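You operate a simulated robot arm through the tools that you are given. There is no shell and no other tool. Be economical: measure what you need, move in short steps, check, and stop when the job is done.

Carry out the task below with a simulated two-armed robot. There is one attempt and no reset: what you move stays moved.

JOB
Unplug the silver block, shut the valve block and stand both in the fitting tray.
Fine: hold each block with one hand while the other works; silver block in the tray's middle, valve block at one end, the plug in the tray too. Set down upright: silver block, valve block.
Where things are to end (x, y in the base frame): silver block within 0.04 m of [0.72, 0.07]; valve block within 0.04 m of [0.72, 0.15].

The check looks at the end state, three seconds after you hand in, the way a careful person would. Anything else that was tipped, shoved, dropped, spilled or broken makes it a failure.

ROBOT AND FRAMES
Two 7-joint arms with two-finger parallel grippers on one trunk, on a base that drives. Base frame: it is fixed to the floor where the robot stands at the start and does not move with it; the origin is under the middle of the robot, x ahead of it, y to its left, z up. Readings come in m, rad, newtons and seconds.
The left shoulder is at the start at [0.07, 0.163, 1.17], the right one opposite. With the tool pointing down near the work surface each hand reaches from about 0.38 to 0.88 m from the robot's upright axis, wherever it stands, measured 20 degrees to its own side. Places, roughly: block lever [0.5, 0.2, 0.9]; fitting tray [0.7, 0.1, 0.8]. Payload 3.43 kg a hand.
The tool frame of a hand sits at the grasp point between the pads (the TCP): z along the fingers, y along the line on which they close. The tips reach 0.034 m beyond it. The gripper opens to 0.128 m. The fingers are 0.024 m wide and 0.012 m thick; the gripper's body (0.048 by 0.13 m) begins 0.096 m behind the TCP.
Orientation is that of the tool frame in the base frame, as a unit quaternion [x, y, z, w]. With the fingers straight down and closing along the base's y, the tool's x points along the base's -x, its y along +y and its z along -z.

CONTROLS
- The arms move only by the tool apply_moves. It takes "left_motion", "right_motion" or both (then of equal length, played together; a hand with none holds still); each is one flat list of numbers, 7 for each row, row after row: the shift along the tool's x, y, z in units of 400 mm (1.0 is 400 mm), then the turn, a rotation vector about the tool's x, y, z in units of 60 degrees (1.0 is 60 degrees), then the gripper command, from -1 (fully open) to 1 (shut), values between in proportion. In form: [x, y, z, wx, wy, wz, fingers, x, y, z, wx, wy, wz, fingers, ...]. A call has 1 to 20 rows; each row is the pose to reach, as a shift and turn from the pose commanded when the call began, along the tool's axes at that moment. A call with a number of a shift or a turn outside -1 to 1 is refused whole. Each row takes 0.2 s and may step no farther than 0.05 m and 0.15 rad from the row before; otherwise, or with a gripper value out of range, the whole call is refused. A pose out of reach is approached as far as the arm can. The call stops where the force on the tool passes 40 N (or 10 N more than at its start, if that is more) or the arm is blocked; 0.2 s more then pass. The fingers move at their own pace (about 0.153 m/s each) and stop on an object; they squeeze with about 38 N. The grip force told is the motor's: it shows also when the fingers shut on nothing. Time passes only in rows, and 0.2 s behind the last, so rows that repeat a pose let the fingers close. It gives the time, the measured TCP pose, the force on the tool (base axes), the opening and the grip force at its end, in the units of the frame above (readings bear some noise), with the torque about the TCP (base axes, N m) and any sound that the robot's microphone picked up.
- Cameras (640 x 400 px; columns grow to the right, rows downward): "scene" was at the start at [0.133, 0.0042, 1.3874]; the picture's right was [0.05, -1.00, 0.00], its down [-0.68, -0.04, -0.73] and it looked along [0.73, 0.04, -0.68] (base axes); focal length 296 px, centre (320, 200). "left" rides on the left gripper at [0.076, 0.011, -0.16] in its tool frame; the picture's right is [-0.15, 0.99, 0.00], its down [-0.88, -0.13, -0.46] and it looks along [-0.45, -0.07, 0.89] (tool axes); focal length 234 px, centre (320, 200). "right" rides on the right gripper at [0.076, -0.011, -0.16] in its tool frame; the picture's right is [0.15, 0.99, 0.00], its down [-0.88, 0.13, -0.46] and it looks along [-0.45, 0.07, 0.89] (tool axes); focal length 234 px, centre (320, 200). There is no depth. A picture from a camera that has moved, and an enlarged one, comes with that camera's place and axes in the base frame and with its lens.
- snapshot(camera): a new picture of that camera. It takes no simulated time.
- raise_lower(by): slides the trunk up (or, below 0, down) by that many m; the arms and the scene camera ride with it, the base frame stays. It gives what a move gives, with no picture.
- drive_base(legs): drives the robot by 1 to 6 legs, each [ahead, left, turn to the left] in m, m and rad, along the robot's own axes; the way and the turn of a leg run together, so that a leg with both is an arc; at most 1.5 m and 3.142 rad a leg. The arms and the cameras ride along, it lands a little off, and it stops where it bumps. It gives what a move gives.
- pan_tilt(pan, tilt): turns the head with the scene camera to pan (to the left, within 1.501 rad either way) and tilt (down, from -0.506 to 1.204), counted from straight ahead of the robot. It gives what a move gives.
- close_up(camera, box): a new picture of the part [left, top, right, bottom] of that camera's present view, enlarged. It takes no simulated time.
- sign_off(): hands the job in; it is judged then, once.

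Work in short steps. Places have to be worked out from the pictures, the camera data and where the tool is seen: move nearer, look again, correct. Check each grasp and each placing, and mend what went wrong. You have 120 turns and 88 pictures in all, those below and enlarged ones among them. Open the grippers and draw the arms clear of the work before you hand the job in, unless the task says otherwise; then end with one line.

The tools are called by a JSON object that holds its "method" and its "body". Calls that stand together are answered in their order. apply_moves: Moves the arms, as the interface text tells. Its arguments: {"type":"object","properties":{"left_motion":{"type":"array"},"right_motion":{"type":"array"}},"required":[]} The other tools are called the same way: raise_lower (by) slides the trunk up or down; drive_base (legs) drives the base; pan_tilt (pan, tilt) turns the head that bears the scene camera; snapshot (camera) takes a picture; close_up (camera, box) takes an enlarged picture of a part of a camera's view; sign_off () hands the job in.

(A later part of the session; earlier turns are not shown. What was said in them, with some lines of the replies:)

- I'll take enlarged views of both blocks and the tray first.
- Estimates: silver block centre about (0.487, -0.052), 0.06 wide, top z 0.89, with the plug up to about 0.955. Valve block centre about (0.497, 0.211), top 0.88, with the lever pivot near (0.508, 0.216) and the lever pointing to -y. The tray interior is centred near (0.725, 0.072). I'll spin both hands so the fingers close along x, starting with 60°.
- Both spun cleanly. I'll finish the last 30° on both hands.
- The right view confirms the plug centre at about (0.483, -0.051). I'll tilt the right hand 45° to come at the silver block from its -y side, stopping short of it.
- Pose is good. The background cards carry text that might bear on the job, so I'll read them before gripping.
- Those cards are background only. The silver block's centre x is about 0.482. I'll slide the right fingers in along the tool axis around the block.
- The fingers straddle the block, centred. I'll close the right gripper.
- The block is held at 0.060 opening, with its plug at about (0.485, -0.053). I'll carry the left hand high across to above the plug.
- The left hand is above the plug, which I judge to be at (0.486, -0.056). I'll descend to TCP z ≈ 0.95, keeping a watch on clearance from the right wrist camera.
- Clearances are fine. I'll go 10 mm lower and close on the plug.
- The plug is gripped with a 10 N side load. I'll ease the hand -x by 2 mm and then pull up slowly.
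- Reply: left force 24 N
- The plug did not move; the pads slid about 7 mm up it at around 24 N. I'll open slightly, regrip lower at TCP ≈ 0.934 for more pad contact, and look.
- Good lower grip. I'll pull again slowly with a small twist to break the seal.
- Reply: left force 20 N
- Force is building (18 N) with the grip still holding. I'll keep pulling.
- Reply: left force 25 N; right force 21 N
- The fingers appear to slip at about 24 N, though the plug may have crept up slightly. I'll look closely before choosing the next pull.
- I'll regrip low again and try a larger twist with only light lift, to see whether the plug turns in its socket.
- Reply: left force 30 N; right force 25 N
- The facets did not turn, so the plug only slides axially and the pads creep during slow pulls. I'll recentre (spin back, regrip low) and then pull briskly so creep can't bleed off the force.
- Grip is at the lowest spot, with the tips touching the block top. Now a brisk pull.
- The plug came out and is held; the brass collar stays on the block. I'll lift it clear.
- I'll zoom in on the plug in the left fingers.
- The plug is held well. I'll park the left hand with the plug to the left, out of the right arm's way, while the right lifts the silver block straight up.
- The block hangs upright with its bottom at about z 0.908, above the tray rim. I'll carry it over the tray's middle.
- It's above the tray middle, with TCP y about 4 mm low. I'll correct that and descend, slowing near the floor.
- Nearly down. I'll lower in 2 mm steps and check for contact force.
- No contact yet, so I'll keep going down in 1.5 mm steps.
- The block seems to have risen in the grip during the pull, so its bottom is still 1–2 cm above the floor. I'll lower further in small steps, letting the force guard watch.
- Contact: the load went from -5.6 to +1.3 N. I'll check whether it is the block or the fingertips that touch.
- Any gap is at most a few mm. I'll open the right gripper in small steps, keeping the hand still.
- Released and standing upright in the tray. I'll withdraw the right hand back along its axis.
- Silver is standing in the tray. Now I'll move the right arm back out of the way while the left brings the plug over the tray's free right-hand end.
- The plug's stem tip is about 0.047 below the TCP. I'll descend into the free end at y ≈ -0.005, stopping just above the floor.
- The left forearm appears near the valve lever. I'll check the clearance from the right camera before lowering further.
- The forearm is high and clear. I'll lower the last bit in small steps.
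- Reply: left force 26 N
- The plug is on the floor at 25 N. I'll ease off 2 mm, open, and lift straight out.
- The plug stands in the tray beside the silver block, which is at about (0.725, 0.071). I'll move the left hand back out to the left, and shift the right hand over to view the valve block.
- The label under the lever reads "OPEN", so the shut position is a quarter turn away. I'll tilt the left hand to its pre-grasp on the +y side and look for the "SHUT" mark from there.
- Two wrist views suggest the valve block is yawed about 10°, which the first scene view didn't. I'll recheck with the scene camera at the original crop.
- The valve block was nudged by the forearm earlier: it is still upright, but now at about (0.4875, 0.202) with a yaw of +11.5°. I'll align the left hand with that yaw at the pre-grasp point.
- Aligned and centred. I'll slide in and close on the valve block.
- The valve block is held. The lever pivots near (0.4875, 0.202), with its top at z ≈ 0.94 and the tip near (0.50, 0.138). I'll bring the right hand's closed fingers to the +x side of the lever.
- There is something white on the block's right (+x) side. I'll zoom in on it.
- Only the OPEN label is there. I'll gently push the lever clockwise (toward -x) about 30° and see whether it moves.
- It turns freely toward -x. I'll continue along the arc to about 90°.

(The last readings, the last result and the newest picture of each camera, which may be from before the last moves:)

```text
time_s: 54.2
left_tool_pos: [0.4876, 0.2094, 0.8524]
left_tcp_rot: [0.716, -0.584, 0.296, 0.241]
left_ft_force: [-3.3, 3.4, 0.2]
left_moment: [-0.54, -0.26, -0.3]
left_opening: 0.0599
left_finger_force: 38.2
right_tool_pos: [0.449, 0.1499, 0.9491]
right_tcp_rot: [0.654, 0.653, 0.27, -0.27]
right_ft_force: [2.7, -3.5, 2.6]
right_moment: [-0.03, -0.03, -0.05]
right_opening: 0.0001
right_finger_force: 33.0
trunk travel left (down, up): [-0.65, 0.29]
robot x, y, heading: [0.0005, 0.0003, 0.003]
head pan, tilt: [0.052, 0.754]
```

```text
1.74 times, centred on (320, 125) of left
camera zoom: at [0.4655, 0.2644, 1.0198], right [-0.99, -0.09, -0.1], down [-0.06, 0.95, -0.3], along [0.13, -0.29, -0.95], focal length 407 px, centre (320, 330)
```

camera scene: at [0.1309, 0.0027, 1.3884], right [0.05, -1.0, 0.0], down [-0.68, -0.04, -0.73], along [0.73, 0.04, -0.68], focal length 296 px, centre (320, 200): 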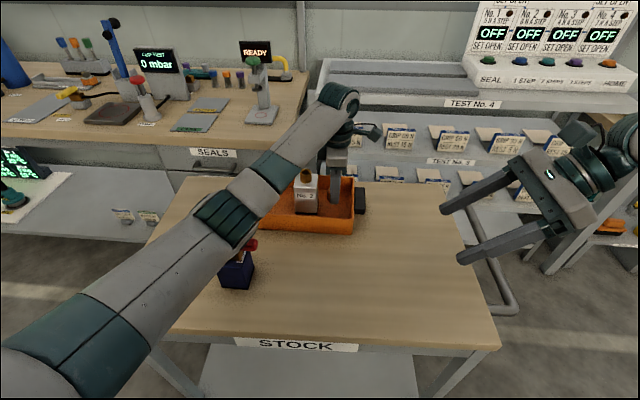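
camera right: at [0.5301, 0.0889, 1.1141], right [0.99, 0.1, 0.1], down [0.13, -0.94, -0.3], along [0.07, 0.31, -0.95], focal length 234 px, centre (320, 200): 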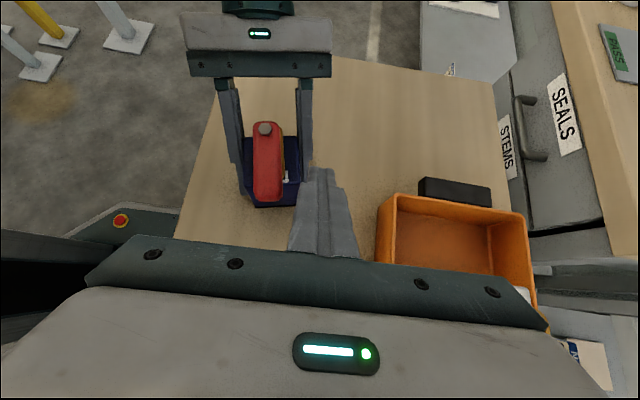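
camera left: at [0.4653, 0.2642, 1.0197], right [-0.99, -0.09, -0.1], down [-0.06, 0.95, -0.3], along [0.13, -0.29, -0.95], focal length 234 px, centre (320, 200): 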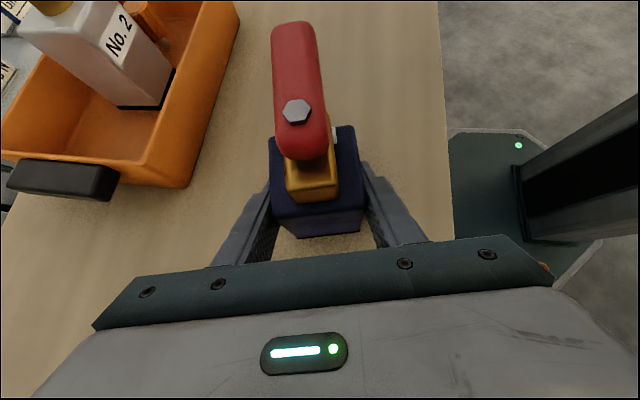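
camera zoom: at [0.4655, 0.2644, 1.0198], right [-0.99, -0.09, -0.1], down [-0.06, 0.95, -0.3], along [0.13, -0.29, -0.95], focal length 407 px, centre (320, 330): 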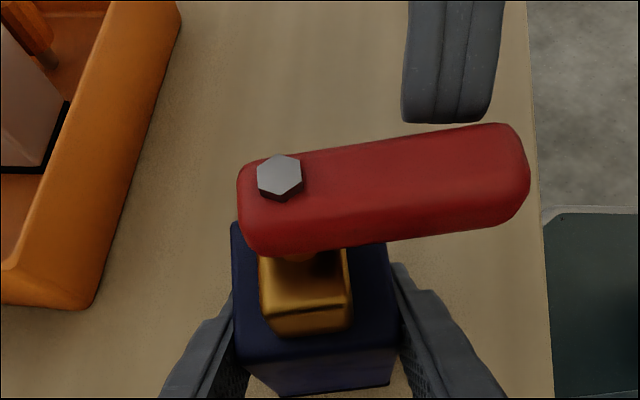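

The lever is a few degrees short of square to the body. I'll push further until I feel the stop.

{"method": "apply_moves", "body": {"right_motion": [0.006, -0.005, 0.006, 0, 0, 0, 1, 0.012, -0.01, 0.012, 0, 0, 0, 1, 0.018, -0.013, 0.018, 0, 0, 0, 1, 0.022, -0.014, 0.022, 0, 0, 0, 1]}}

{"method": "close_up", "body": {"camera": "left", "box": [220, 10, 420, 240]}}

```text
time_s: 55.2
left_tool_pos: [0.4864, 0.2096, 0.8539]
left_tcp_rot: [0.715, -0.585, 0.297, 0.242]
left_ft_force: [-11.2, 19.2, 7.0]
left_moment: [-0.59, -0.16, -1.02]
left_opening: 0.06
left_finger_force: 37.8
right_tool_pos: [0.4415, 0.1627, 0.9505]
right_tcp_rot: [0.652, 0.654, 0.271, -0.271]
right_ft_force: [6.9, -15.4, 8.3]
right_moment: [-0.01, -0.04, -0.11]
right_opening: 0.0
right_finger_force: 33.5
trunk travel left (down, up): [-0.65, 0.29]
robot x, y, heading: [0.0004, -0.0007, 0.001]
head pan, tilt: [0.052, 0.754]
```

```text
1.74 times, centred on (320, 125) of left
camera zoom: at [0.4642, 0.2647, 1.0208], right [-0.99, -0.1, -0.1], down [-0.06, 0.95, -0.3], along [0.13, -0.29, -0.95], focal length 407 px, centre (320, 330)
```

zoom: 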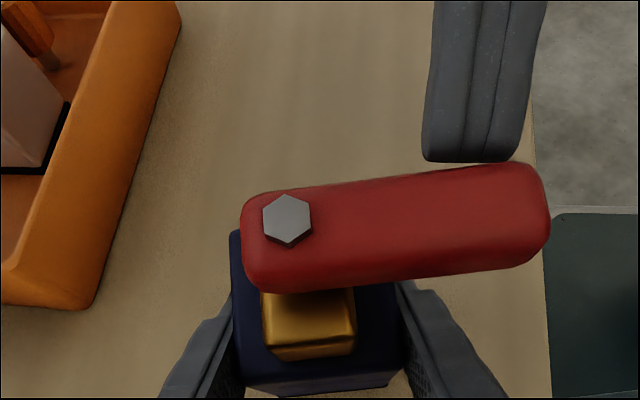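

The force rose to 15–19 N, so that's the stop, and the block started to pitch slightly in the left grip. I'll back the right hand away and inspect.

{"method": "apply_moves", "body": {"right_motion": [-0.025, 0, -0.025, 0, 0, 0, 1, -0.08, 0, -0.08, 0, 0, 0, 1, -0.15, 0, -0.15, 0, 0, 0, 1, -0.22, 0, -0.22, 0, 0, 0, 1, -0.3, 0, -0.3, 0, 0, 0, 1]}}

{"method": "close_up", "body": {"camera": "scene", "box": [170, 200, 290, 300]}}

{"method": "close_up", "body": {"camera": "right", "box": [210, 0, 390, 160]}}

```text
time_s: 56.4
left_tool_pos: [0.4871, 0.2099, 0.8527]
left_tcp_rot: [0.716, -0.584, 0.296, 0.242]
left_ft_force: [1.6, 2.4, 6.8]
left_moment: [0.39, 0.33, -0.09]
left_opening: 0.0598
left_finger_force: 38.2
right_tool_pos: [0.443, -0.0087, 0.947]
right_tcp_rot: [0.653, 0.653, 0.272, -0.272]
right_ft_force: [0.0, -0.3, -0.4]
right_moment: [0.01, -0.03, 0.01]
right_opening: 0.0001
right_finger_force: 33.4
trunk travel left (down, up): [-0.65, 0.29]
robot x, y, heading: [-0.0006, -0.0017, 0.003]
head pan, tilt: [0.052, 0.754]
```

```text
4.00 times, centred on (230, 250) of scene
camera zoom: at [0.1325, 0.0026, 1.3875], right [0.05, -1.0, 0.0], down [-0.68, -0.04, -0.73], along [0.73, 0.04, -0.68], focal length 1182 px, centre (680, 0)
```

zoom: 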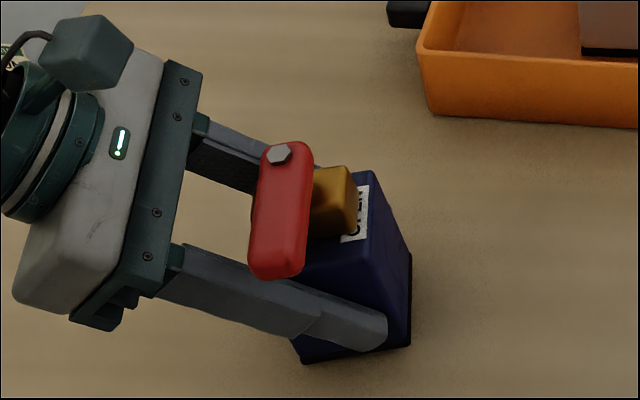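

```text
2.50 times, centred on (300, 80) of right
camera zoom: at [0.4313, -0.069, 1.1124], right [0.99, 0.1, 0.1], down [0.13, -0.94, -0.3], along [0.07, 0.31, -0.95], focal length 585 px, centre (370, 500)
```

zoom: 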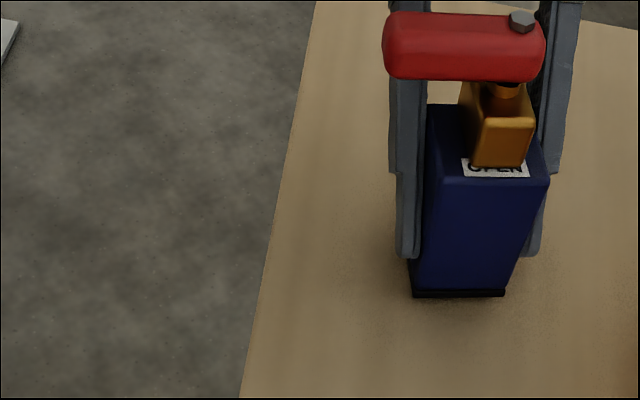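

The lever is square to the body, pointing to -x: shut. The block leans about 3° in the grip, so I'll open the left fingers slightly to let it settle flat, then regrip.

{"method": "apply_moves", "body": {"left_motion": [0, 0, 0, 0, 0, 0, 0.06, 0, 0, 0, 0, 0, 0, 0.03, 0, 0, 0, 0, 0, 0, 0.0, 0, 0, 0, 0, 0, 0, 0.0, 0, 0, 0, 0, 0, 0, 0.0]}}

{"method": "close_up", "body": {"camera": "scene", "box": [170, 200, 290, 300]}}

```text
time_s: 57.6
left_tool_pos: [0.4874, 0.2094, 0.853]
left_tcp_rot: [0.715, -0.584, 0.296, 0.242]
left_ft_force: [0.2, -0.2, -0.7]
left_moment: [-0.02, 0.0, 0.06]
left_opening: 0.0641
left_finger_force: 0.1
right_tool_pos: [0.442, -0.007, 0.9472]
right_tcp_rot: [0.653, 0.653, 0.271, -0.271]
right_ft_force: [-0.8, 0.6, 0.1]
right_moment: [-0.02, -0.01, -0.03]
right_opening: 0.0
right_finger_force: 33.5
trunk travel left (down, up): [-0.65, 0.29]
robot x, y, heading: [0.0, 0.0017, -0.0]
head pan, tilt: [0.052, 0.754]
```

```text
4.00 times, centred on (230, 250) of scene
camera zoom: at [0.133, 0.0043, 1.3874], right [0.05, -1.0, 0.0], down [-0.68, -0.04, -0.73], along [0.73, 0.04, -0.68], focal length 1182 px, centre (680, 0)
```

zoom: 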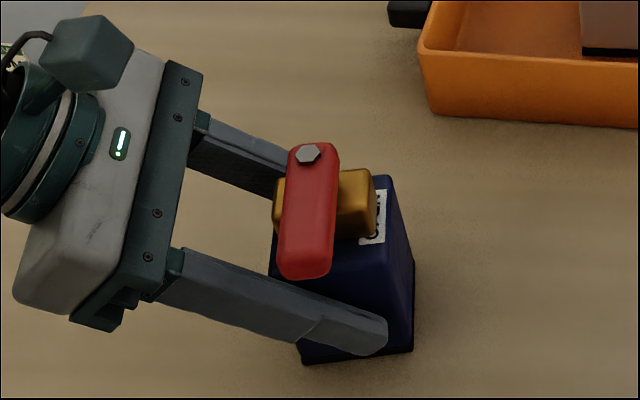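

Settled flat. I'll regrip, lift 11 cm, and pull the right arm further back at the same time.

{"method": "apply_moves", "body": {"left_motion": [0, 0, 0, 0, 0, 0, 0.2, 0, 0, 0, 0, 0, 0, 1, 0, 0, 0, 0, 0, 0, 1, 0, 0, 0, 0, 0, 0, 1, 0.02, 0, -0.02, 0, 0, 0, 1, 0.06, 0, -0.06, 0, 0, 0, 1, 0.11, 0, -0.11, 0, 0, 0, 1, 0.16, 0, -0.16, 0, 0, 0, 1, 0.1945, 0, -0.1945, 0, 0, 0, 1], "right_motion": [-0.04, 0, -0.04, 0, 0, 0, 1, -0.08, 0, -0.08, 0, 0, 0, 1, -0.12, 0, -0.12, 0, 0, 0, 1, -0.16, 0, -0.16, 0, 0, 0, 1, -0.2, 0, -0.2, 0, 0, 0, 1, -0.24, 0, -0.24, 0, 0, 0, 1, -0.28, 0, -0.28, 0, 0, 0, 1, -0.32, 0, -0.32, 0, 0, 0, 1, -0.354, 0, -0.354, 0, 0, 0, 1]}}

{"method": "snapshot", "body": {"camera": "scene"}}

```text
time_s: 59.6
left_tool_pos: [0.4872, 0.2088, 0.9635]
left_tcp_rot: [0.715, -0.585, 0.296, 0.243]
left_ft_force: [-0.2, -0.9, -7.2]
left_moment: [0.02, -0.01, 0.01]
left_opening: 0.0597
left_finger_force: 38.1
right_tool_pos: [0.443, -0.208, 0.9481]
right_tcp_rot: [0.653, 0.653, 0.271, -0.272]
right_ft_force: [0.2, 0.5, -0.3]
right_moment: [0.02, -0.01, -0.03]
right_opening: 0.0
right_finger_force: 33.1
trunk travel left (down, up): [-0.65, 0.29]
robot x, y, heading: [0.001, 0.0, 0.0]
head pan, tilt: [0.052, 0.754]
```

```text
17 pictures are left
camera scene: at [0.1331, 0.0038, 1.3874], right [0.05, -1.0, 0.0], down [-0.68, -0.04, -0.73], along [0.73, 0.04, -0.68], focal length 296 px, centre (320, 200)
```

scene: 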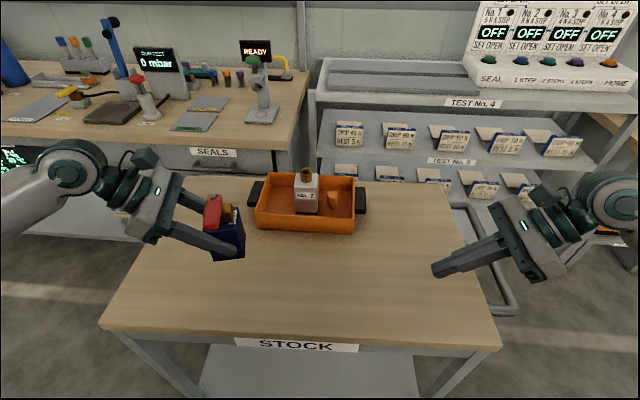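

The valve block is lifted level. I'll carry it over the tray's left end while squaring its yaw.

{"method": "apply_moves", "body": {"left_motion": [0.0226, -0.068, 0.0226, -0.017, 0, 0.017, 1, 0.0452, -0.1355, 0.0452, -0.034, 0, 0.034, 1, 0.0678, -0.203, 0.0678, -0.051, 0, 0.051, 1, 0.0904, -0.271, 0.0904, -0.0675, 0, 0.0675, 1, 0.113, -0.339, 0.113, -0.084, 0, 0.084, 1, 0.1355, -0.4065, 0.1355, -0.101, 0, 0.101, 1, 0.158, -0.474, 0.158, -0.118, 0, 0.118, 1, 0.1807, -0.542, 0.1807, -0.135, 0, 0.135, 1, 0.1807, -0.542, 0.1807, -0.135, 0, 0.135, 1]}}

{"method": "close_up", "body": {"camera": "scene", "box": [200, 110, 400, 250]}}

{"method": "snapshot", "body": {"camera": "left"}}

```text
time_s: 61.6
left_tool_pos: [0.7216, 0.153, 0.9624]
left_tcp_rot: [-0.653, 0.653, -0.271, -0.272]
left_ft_force: [0.4, 0.5, -7.5]
left_moment: [0.02, -0.04, 0.01]
left_opening: 0.0598
left_finger_force: 38.0
right_tool_pos: [0.4421, -0.2076, 0.9478]
right_tcp_rot: [0.654, 0.653, 0.27, -0.27]
right_ft_force: [0.7, 0.4, -0.1]
right_moment: [0.0, 0.0, -0.02]
right_opening: 0.0001
right_finger_force: 32.7
trunk travel left (down, up): [-0.65, 0.29]
robot x, y, heading: [-0.004, -0.0023, 0.001]
head pan, tilt: [0.052, 0.754]
```

```text
2.86 times, centred on (300, 180) of scene
camera zoom: at [0.1331, 0.005, 1.3874], right [0.05, -1.0, 0.0], down [-0.68, -0.04, -0.73], along [0.73, 0.04, -0.68], focal length 844 px, centre (377, 257)
```

zoom: 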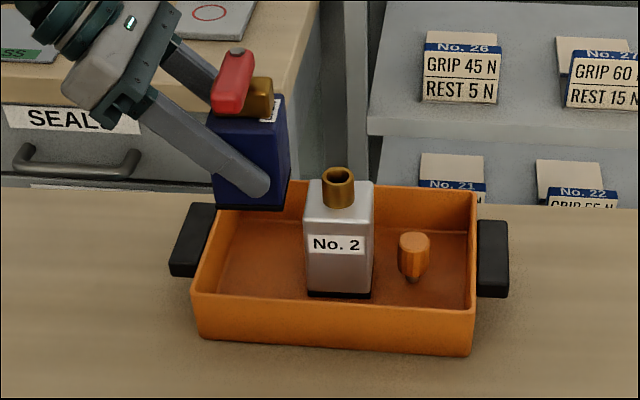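

```text
15 pictures are left
camera left: at [0.7108, 0.211, 1.1288], right [-0.99, 0.1, -0.1], down [0.13, 0.94, -0.3], along [0.07, -0.31, -0.95], focal length 234 px, centre (320, 200)
```

left: 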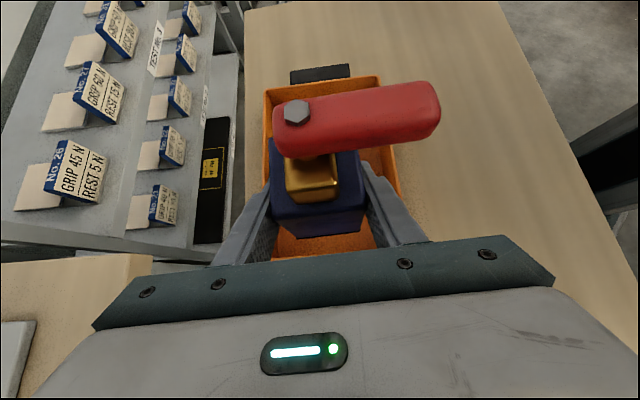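

Alignment is good: the block's -y face is at about 0.114 and the tray inner wall at about 0.188. I'll descend to 1 cm above the floor.

{"method": "apply_moves", "body": {"left_motion": [-0.045, 0, 0.045, 0, 0, 0, 1, -0.085, 0, 0.085, 0, 0, 0, 1, -0.12, 0, 0.12, 0, 0, 0, 1, -0.15, 0, 0.15, 0, 0, 0, 1, -0.165, 0, 0.165, 0, 0, 0, 1]}}

{"method": "close_up", "body": {"camera": "scene", "box": [220, 140, 360, 245]}}

```text
time_s: 62.8
left_tool_pos: [0.7216, 0.1501, 0.8696]
left_tcp_rot: [0.654, -0.653, 0.27, 0.271]
left_ft_force: [0.3, -1.9, -5.9]
left_moment: [0.06, -0.02, -0.01]
left_opening: 0.0596
left_finger_force: 37.8
right_tool_pos: [0.4436, -0.2075, 0.9476]
right_tcp_rot: [0.654, 0.653, 0.27, -0.27]
right_ft_force: [0.3, 0.7, -0.2]
right_moment: [0.0, 0.01, -0.01]
right_opening: 0.0001
right_finger_force: 33.1
trunk travel left (down, up): [-0.65, 0.29]
robot x, y, heading: [-0.0007, -0.0028, -0.002]
head pan, tilt: [0.052, 0.754]
```

```text
3.81 times, centred on (290, 192) of scene
camera zoom: at [0.134, 0.0041, 1.3873], right [0.05, -1.0, 0.0], down [-0.68, -0.04, -0.73], along [0.73, 0.04, -0.69], focal length 1126 px, centre (434, 229)
```

zoom: 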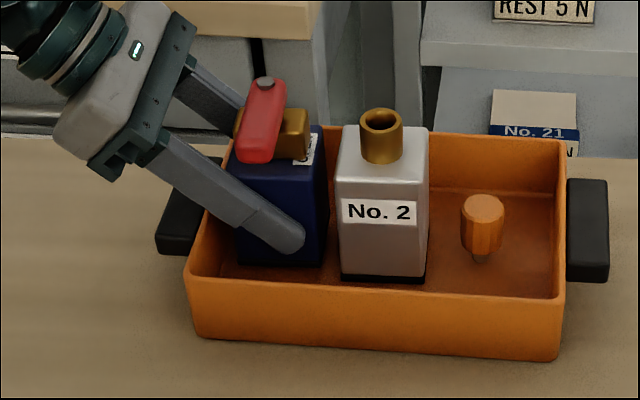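

Gaps to silver and the wall look fine. I'll lower the last centimetre in small steps.

{"method": "apply_moves", "body": {"left_motion": [-0.0035, 0, 0.0035, 0, 0, 0, 1, -0.007, 0, 0.007, 0, 0, 0, 1, -0.0105, 0, 0.0105, 0, 0, 0, 1, -0.014, 0, 0.014, 0, 0, 0, 1]}}

```text
time_s: 63.8
left_tool_pos: [0.7213, 0.1514, 0.861]
left_tcp_rot: [0.654, -0.653, 0.271, 0.271]
left_ft_force: [-0.8, -0.3, -7.1]
left_moment: [0.02, -0.02, -0.03]
left_opening: 0.0595
left_finger_force: 38.3
right_tool_pos: [0.4427, -0.2082, 0.9477]
right_tcp_rot: [0.654, 0.653, 0.27, -0.271]
right_ft_force: [0.4, -0.8, -0.7]
right_moment: [-0.01, -0.03, 0.0]
right_opening: 0.0
right_finger_force: 33.1
trunk travel left (down, up): [-0.65, 0.29]
robot x, y, heading: [-0.0002, 0.0017, 0.002]
head pan, tilt: [0.052, 0.754]
```

{"method": "apply_moves", "body": {"left_motion": [-0.0027, 0, 0.0027, 0, 0, 0, 1, -0.0054, 0, 0.0054, 0, 0, 0, 1, -0.0075, 0, 0.0075, 0, 0, 0, 1]}}

```text
time_s: 64.6
left_tool_pos: [0.7216, 0.1511, 0.8582]
left_tcp_rot: [-0.652, 0.654, -0.271, -0.271]
left_ft_force: [2.6, 0.2, 1.1]
left_moment: [0.2, 0.07, -0.1]
left_opening: 0.0597
left_finger_force: 38.5
right_tool_pos: [0.4445, -0.2074, 0.949]
right_tcp_rot: [0.654, 0.653, 0.27, -0.27]
right_ft_force: [1.1, 0.2, 0.1]
right_moment: [0.01, 0.01, 0.03]
right_opening: 0.0
right_finger_force: 33.1
trunk travel left (down, up): [-0.65, 0.29]
robot x, y, heading: [-0.0, -0.0004, -0.002]
head pan, tilt: [0.052, 0.754]
```

Touchdown at the expected height: the 7 N load is now carried by the tray. I'll open gradually, staying still.

{"method": "apply_moves", "body": {"left_motion": [0, 0, 0, 0, 0, 0, 0.06, 0, 0, 0, 0, 0, 0, 0.0, 0, 0, 0, 0, 0, 0, -0.15, 0, 0, 0, 0, 0, 0, -0.35, 0, 0, 0, 0, 0, 0, -0.35]}}

{"method": "close_up", "body": {"camera": "scene", "box": [220, 140, 360, 245]}}

{"method": "snapshot", "body": {"camera": "left"}}

```text
time_s: 65.8
left_tool_pos: [0.72, 0.151, 0.8576]
left_tcp_rot: [-0.653, 0.653, -0.27, -0.271]
left_ft_force: [-0.6, 0.3, -0.6]
left_moment: [-0.06, 0.0, 0.01]
left_opening: 0.0863
left_finger_force: 0.0
right_tool_pos: [0.4421, -0.2078, 0.9481]
right_tcp_rot: [0.654, 0.653, 0.27, -0.271]
right_ft_force: [-0.1, -1.4, 0.1]
right_moment: [-0.01, 0.04, 0.0]
right_opening: 0.0
right_finger_force: 33.0
trunk travel left (down, up): [-0.65, 0.29]
robot x, y, heading: [-0.0016, 0.0029, -0.002]
head pan, tilt: [0.052, 0.754]
```

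```text
3.81 times, centred on (290, 192) of scene
camera zoom: at [0.133, 0.004, 1.3874], right [0.05, -1.0, 0.0], down [-0.68, -0.04, -0.73], along [0.73, 0.04, -0.68], focal length 1126 px, centre (434, 229)
```

zoom: 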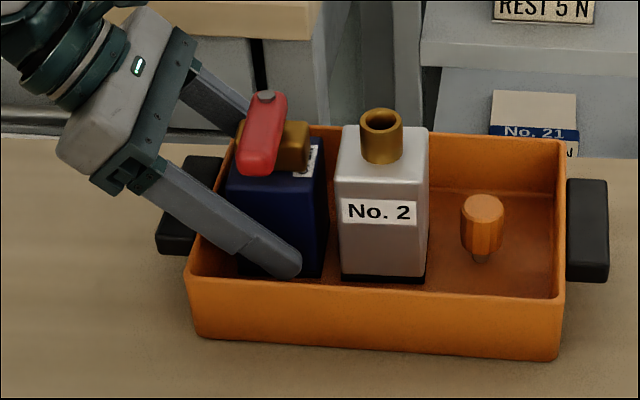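

```text
12 pictures are left
camera left: at [0.7101, 0.2099, 1.0247], right [-0.99, 0.1, -0.1], down [0.13, 0.94, -0.3], along [0.07, -0.31, -0.95], focal length 234 px, centre (320, 200)
```

left: 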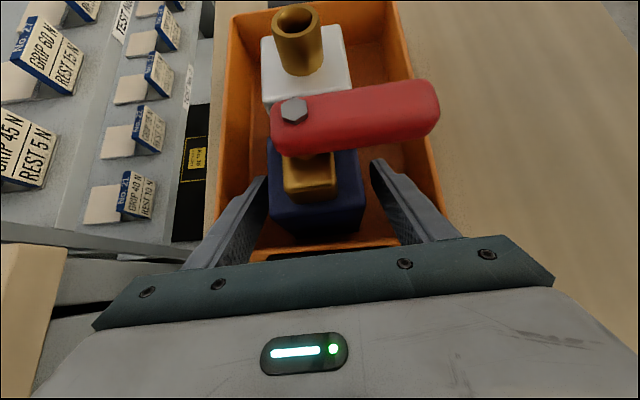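

Released, upright. I'll withdraw the left hand along its axis and raise it clear.

{"method": "apply_moves", "body": {"left_motion": [0, 0, -0.05, 0, 0, 0, -0.35, 0, 0, -0.12, 0, 0, 0, -0.35, 0, 0, -0.2, 0, 0, 0, -0.35, 0, 0, -0.3, 0, 0, 0, -0.35, 0, 0, -0.4, 0, 0, 0, -0.35, 0, 0, -0.5, 0, 0, 0, -0.35, 0, 0, -0.6, 0, 0, 0, -1], "right_motion": [0, 0, -0.03, 0, 0, 0, 0.5, 0, 0, -0.06, 0, 0, 0, 0, 0, 0, -0.1, 0, 0, 0, -0.5, 0, 0, -0.14, 0, 0, 0, -1, 0, 0, -0.18, 0, 0, 0, -1, 0, 0, -0.2, 0, 0, 0, -1, 0, 0, -0.2, 0, 0, 0, -1]}}

{"method": "snapshot", "body": {"camera": "scene"}}

{"method": "close_up", "body": {"camera": "scene", "box": [220, 140, 380, 245]}}

```text
time_s: 67.4
left_tool_pos: [0.7213, 0.3222, 1.0287]
left_tcp_rot: [-0.653, 0.653, -0.27, -0.27]
left_ft_force: [0.3, 0.3, -0.3]
left_moment: [-0.01, 0.0, -0.02]
left_opening: 0.128
left_finger_force: 0.0
right_tool_pos: [0.4417, -0.2635, 1.0061]
right_tcp_rot: [0.654, 0.654, 0.27, -0.27]
right_ft_force: [0.9, -0.3, -0.2]
right_moment: [0.04, 0.0, 0.0]
right_opening: 0.1279
right_finger_force: 0.1
trunk travel left (down, up): [-0.65, 0.29]
robot x, y, heading: [-0.0002, -0.0001, 0.005]
head pan, tilt: [0.052, 0.754]
```

```text
11 pictures are left
camera scene: at [0.1324, 0.0043, 1.3875], right [0.05, -1.0, 0.0], down [-0.68, -0.04, -0.73], along [0.73, 0.04, -0.68], focal length 296 px, centre (320, 200)
```

scene: 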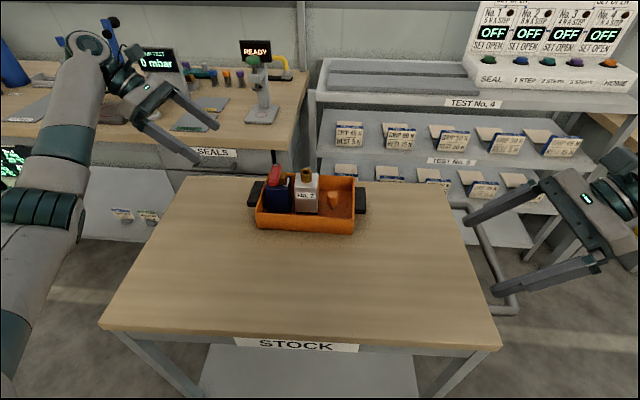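

```text
3.81 times, centred on (300, 192) of scene
camera zoom: at [0.1324, 0.0043, 1.3875], right [0.05, -1.0, 0.0], down [-0.68, -0.04, -0.73], along [0.73, 0.04, -0.68], focal length 1126 px, centre (396, 229)
```

zoom: 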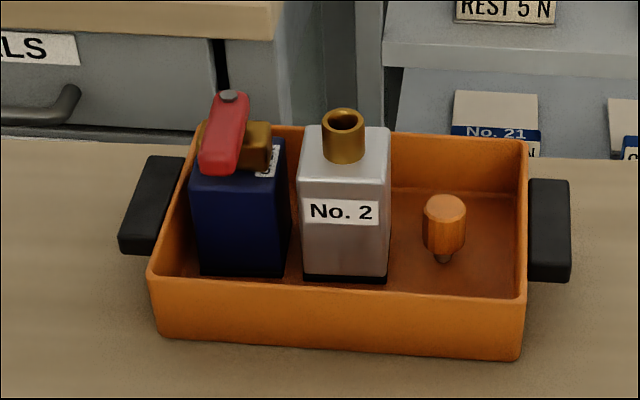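

Both blocks stand upright in the tray with the plug beside them. The lever is square to the valve body, and both hands are open and clear, so I'm handing in.

{"method": "sign_off", "body": {}}

```text
The job is handed in.
```

The silver block is unplugged and stands in the middle of the tray, the shut valve block stands at the left end and the plug is in the tray; the left forearm nudged the valve block about 1 cm on the table along the way, but it stayed upright.
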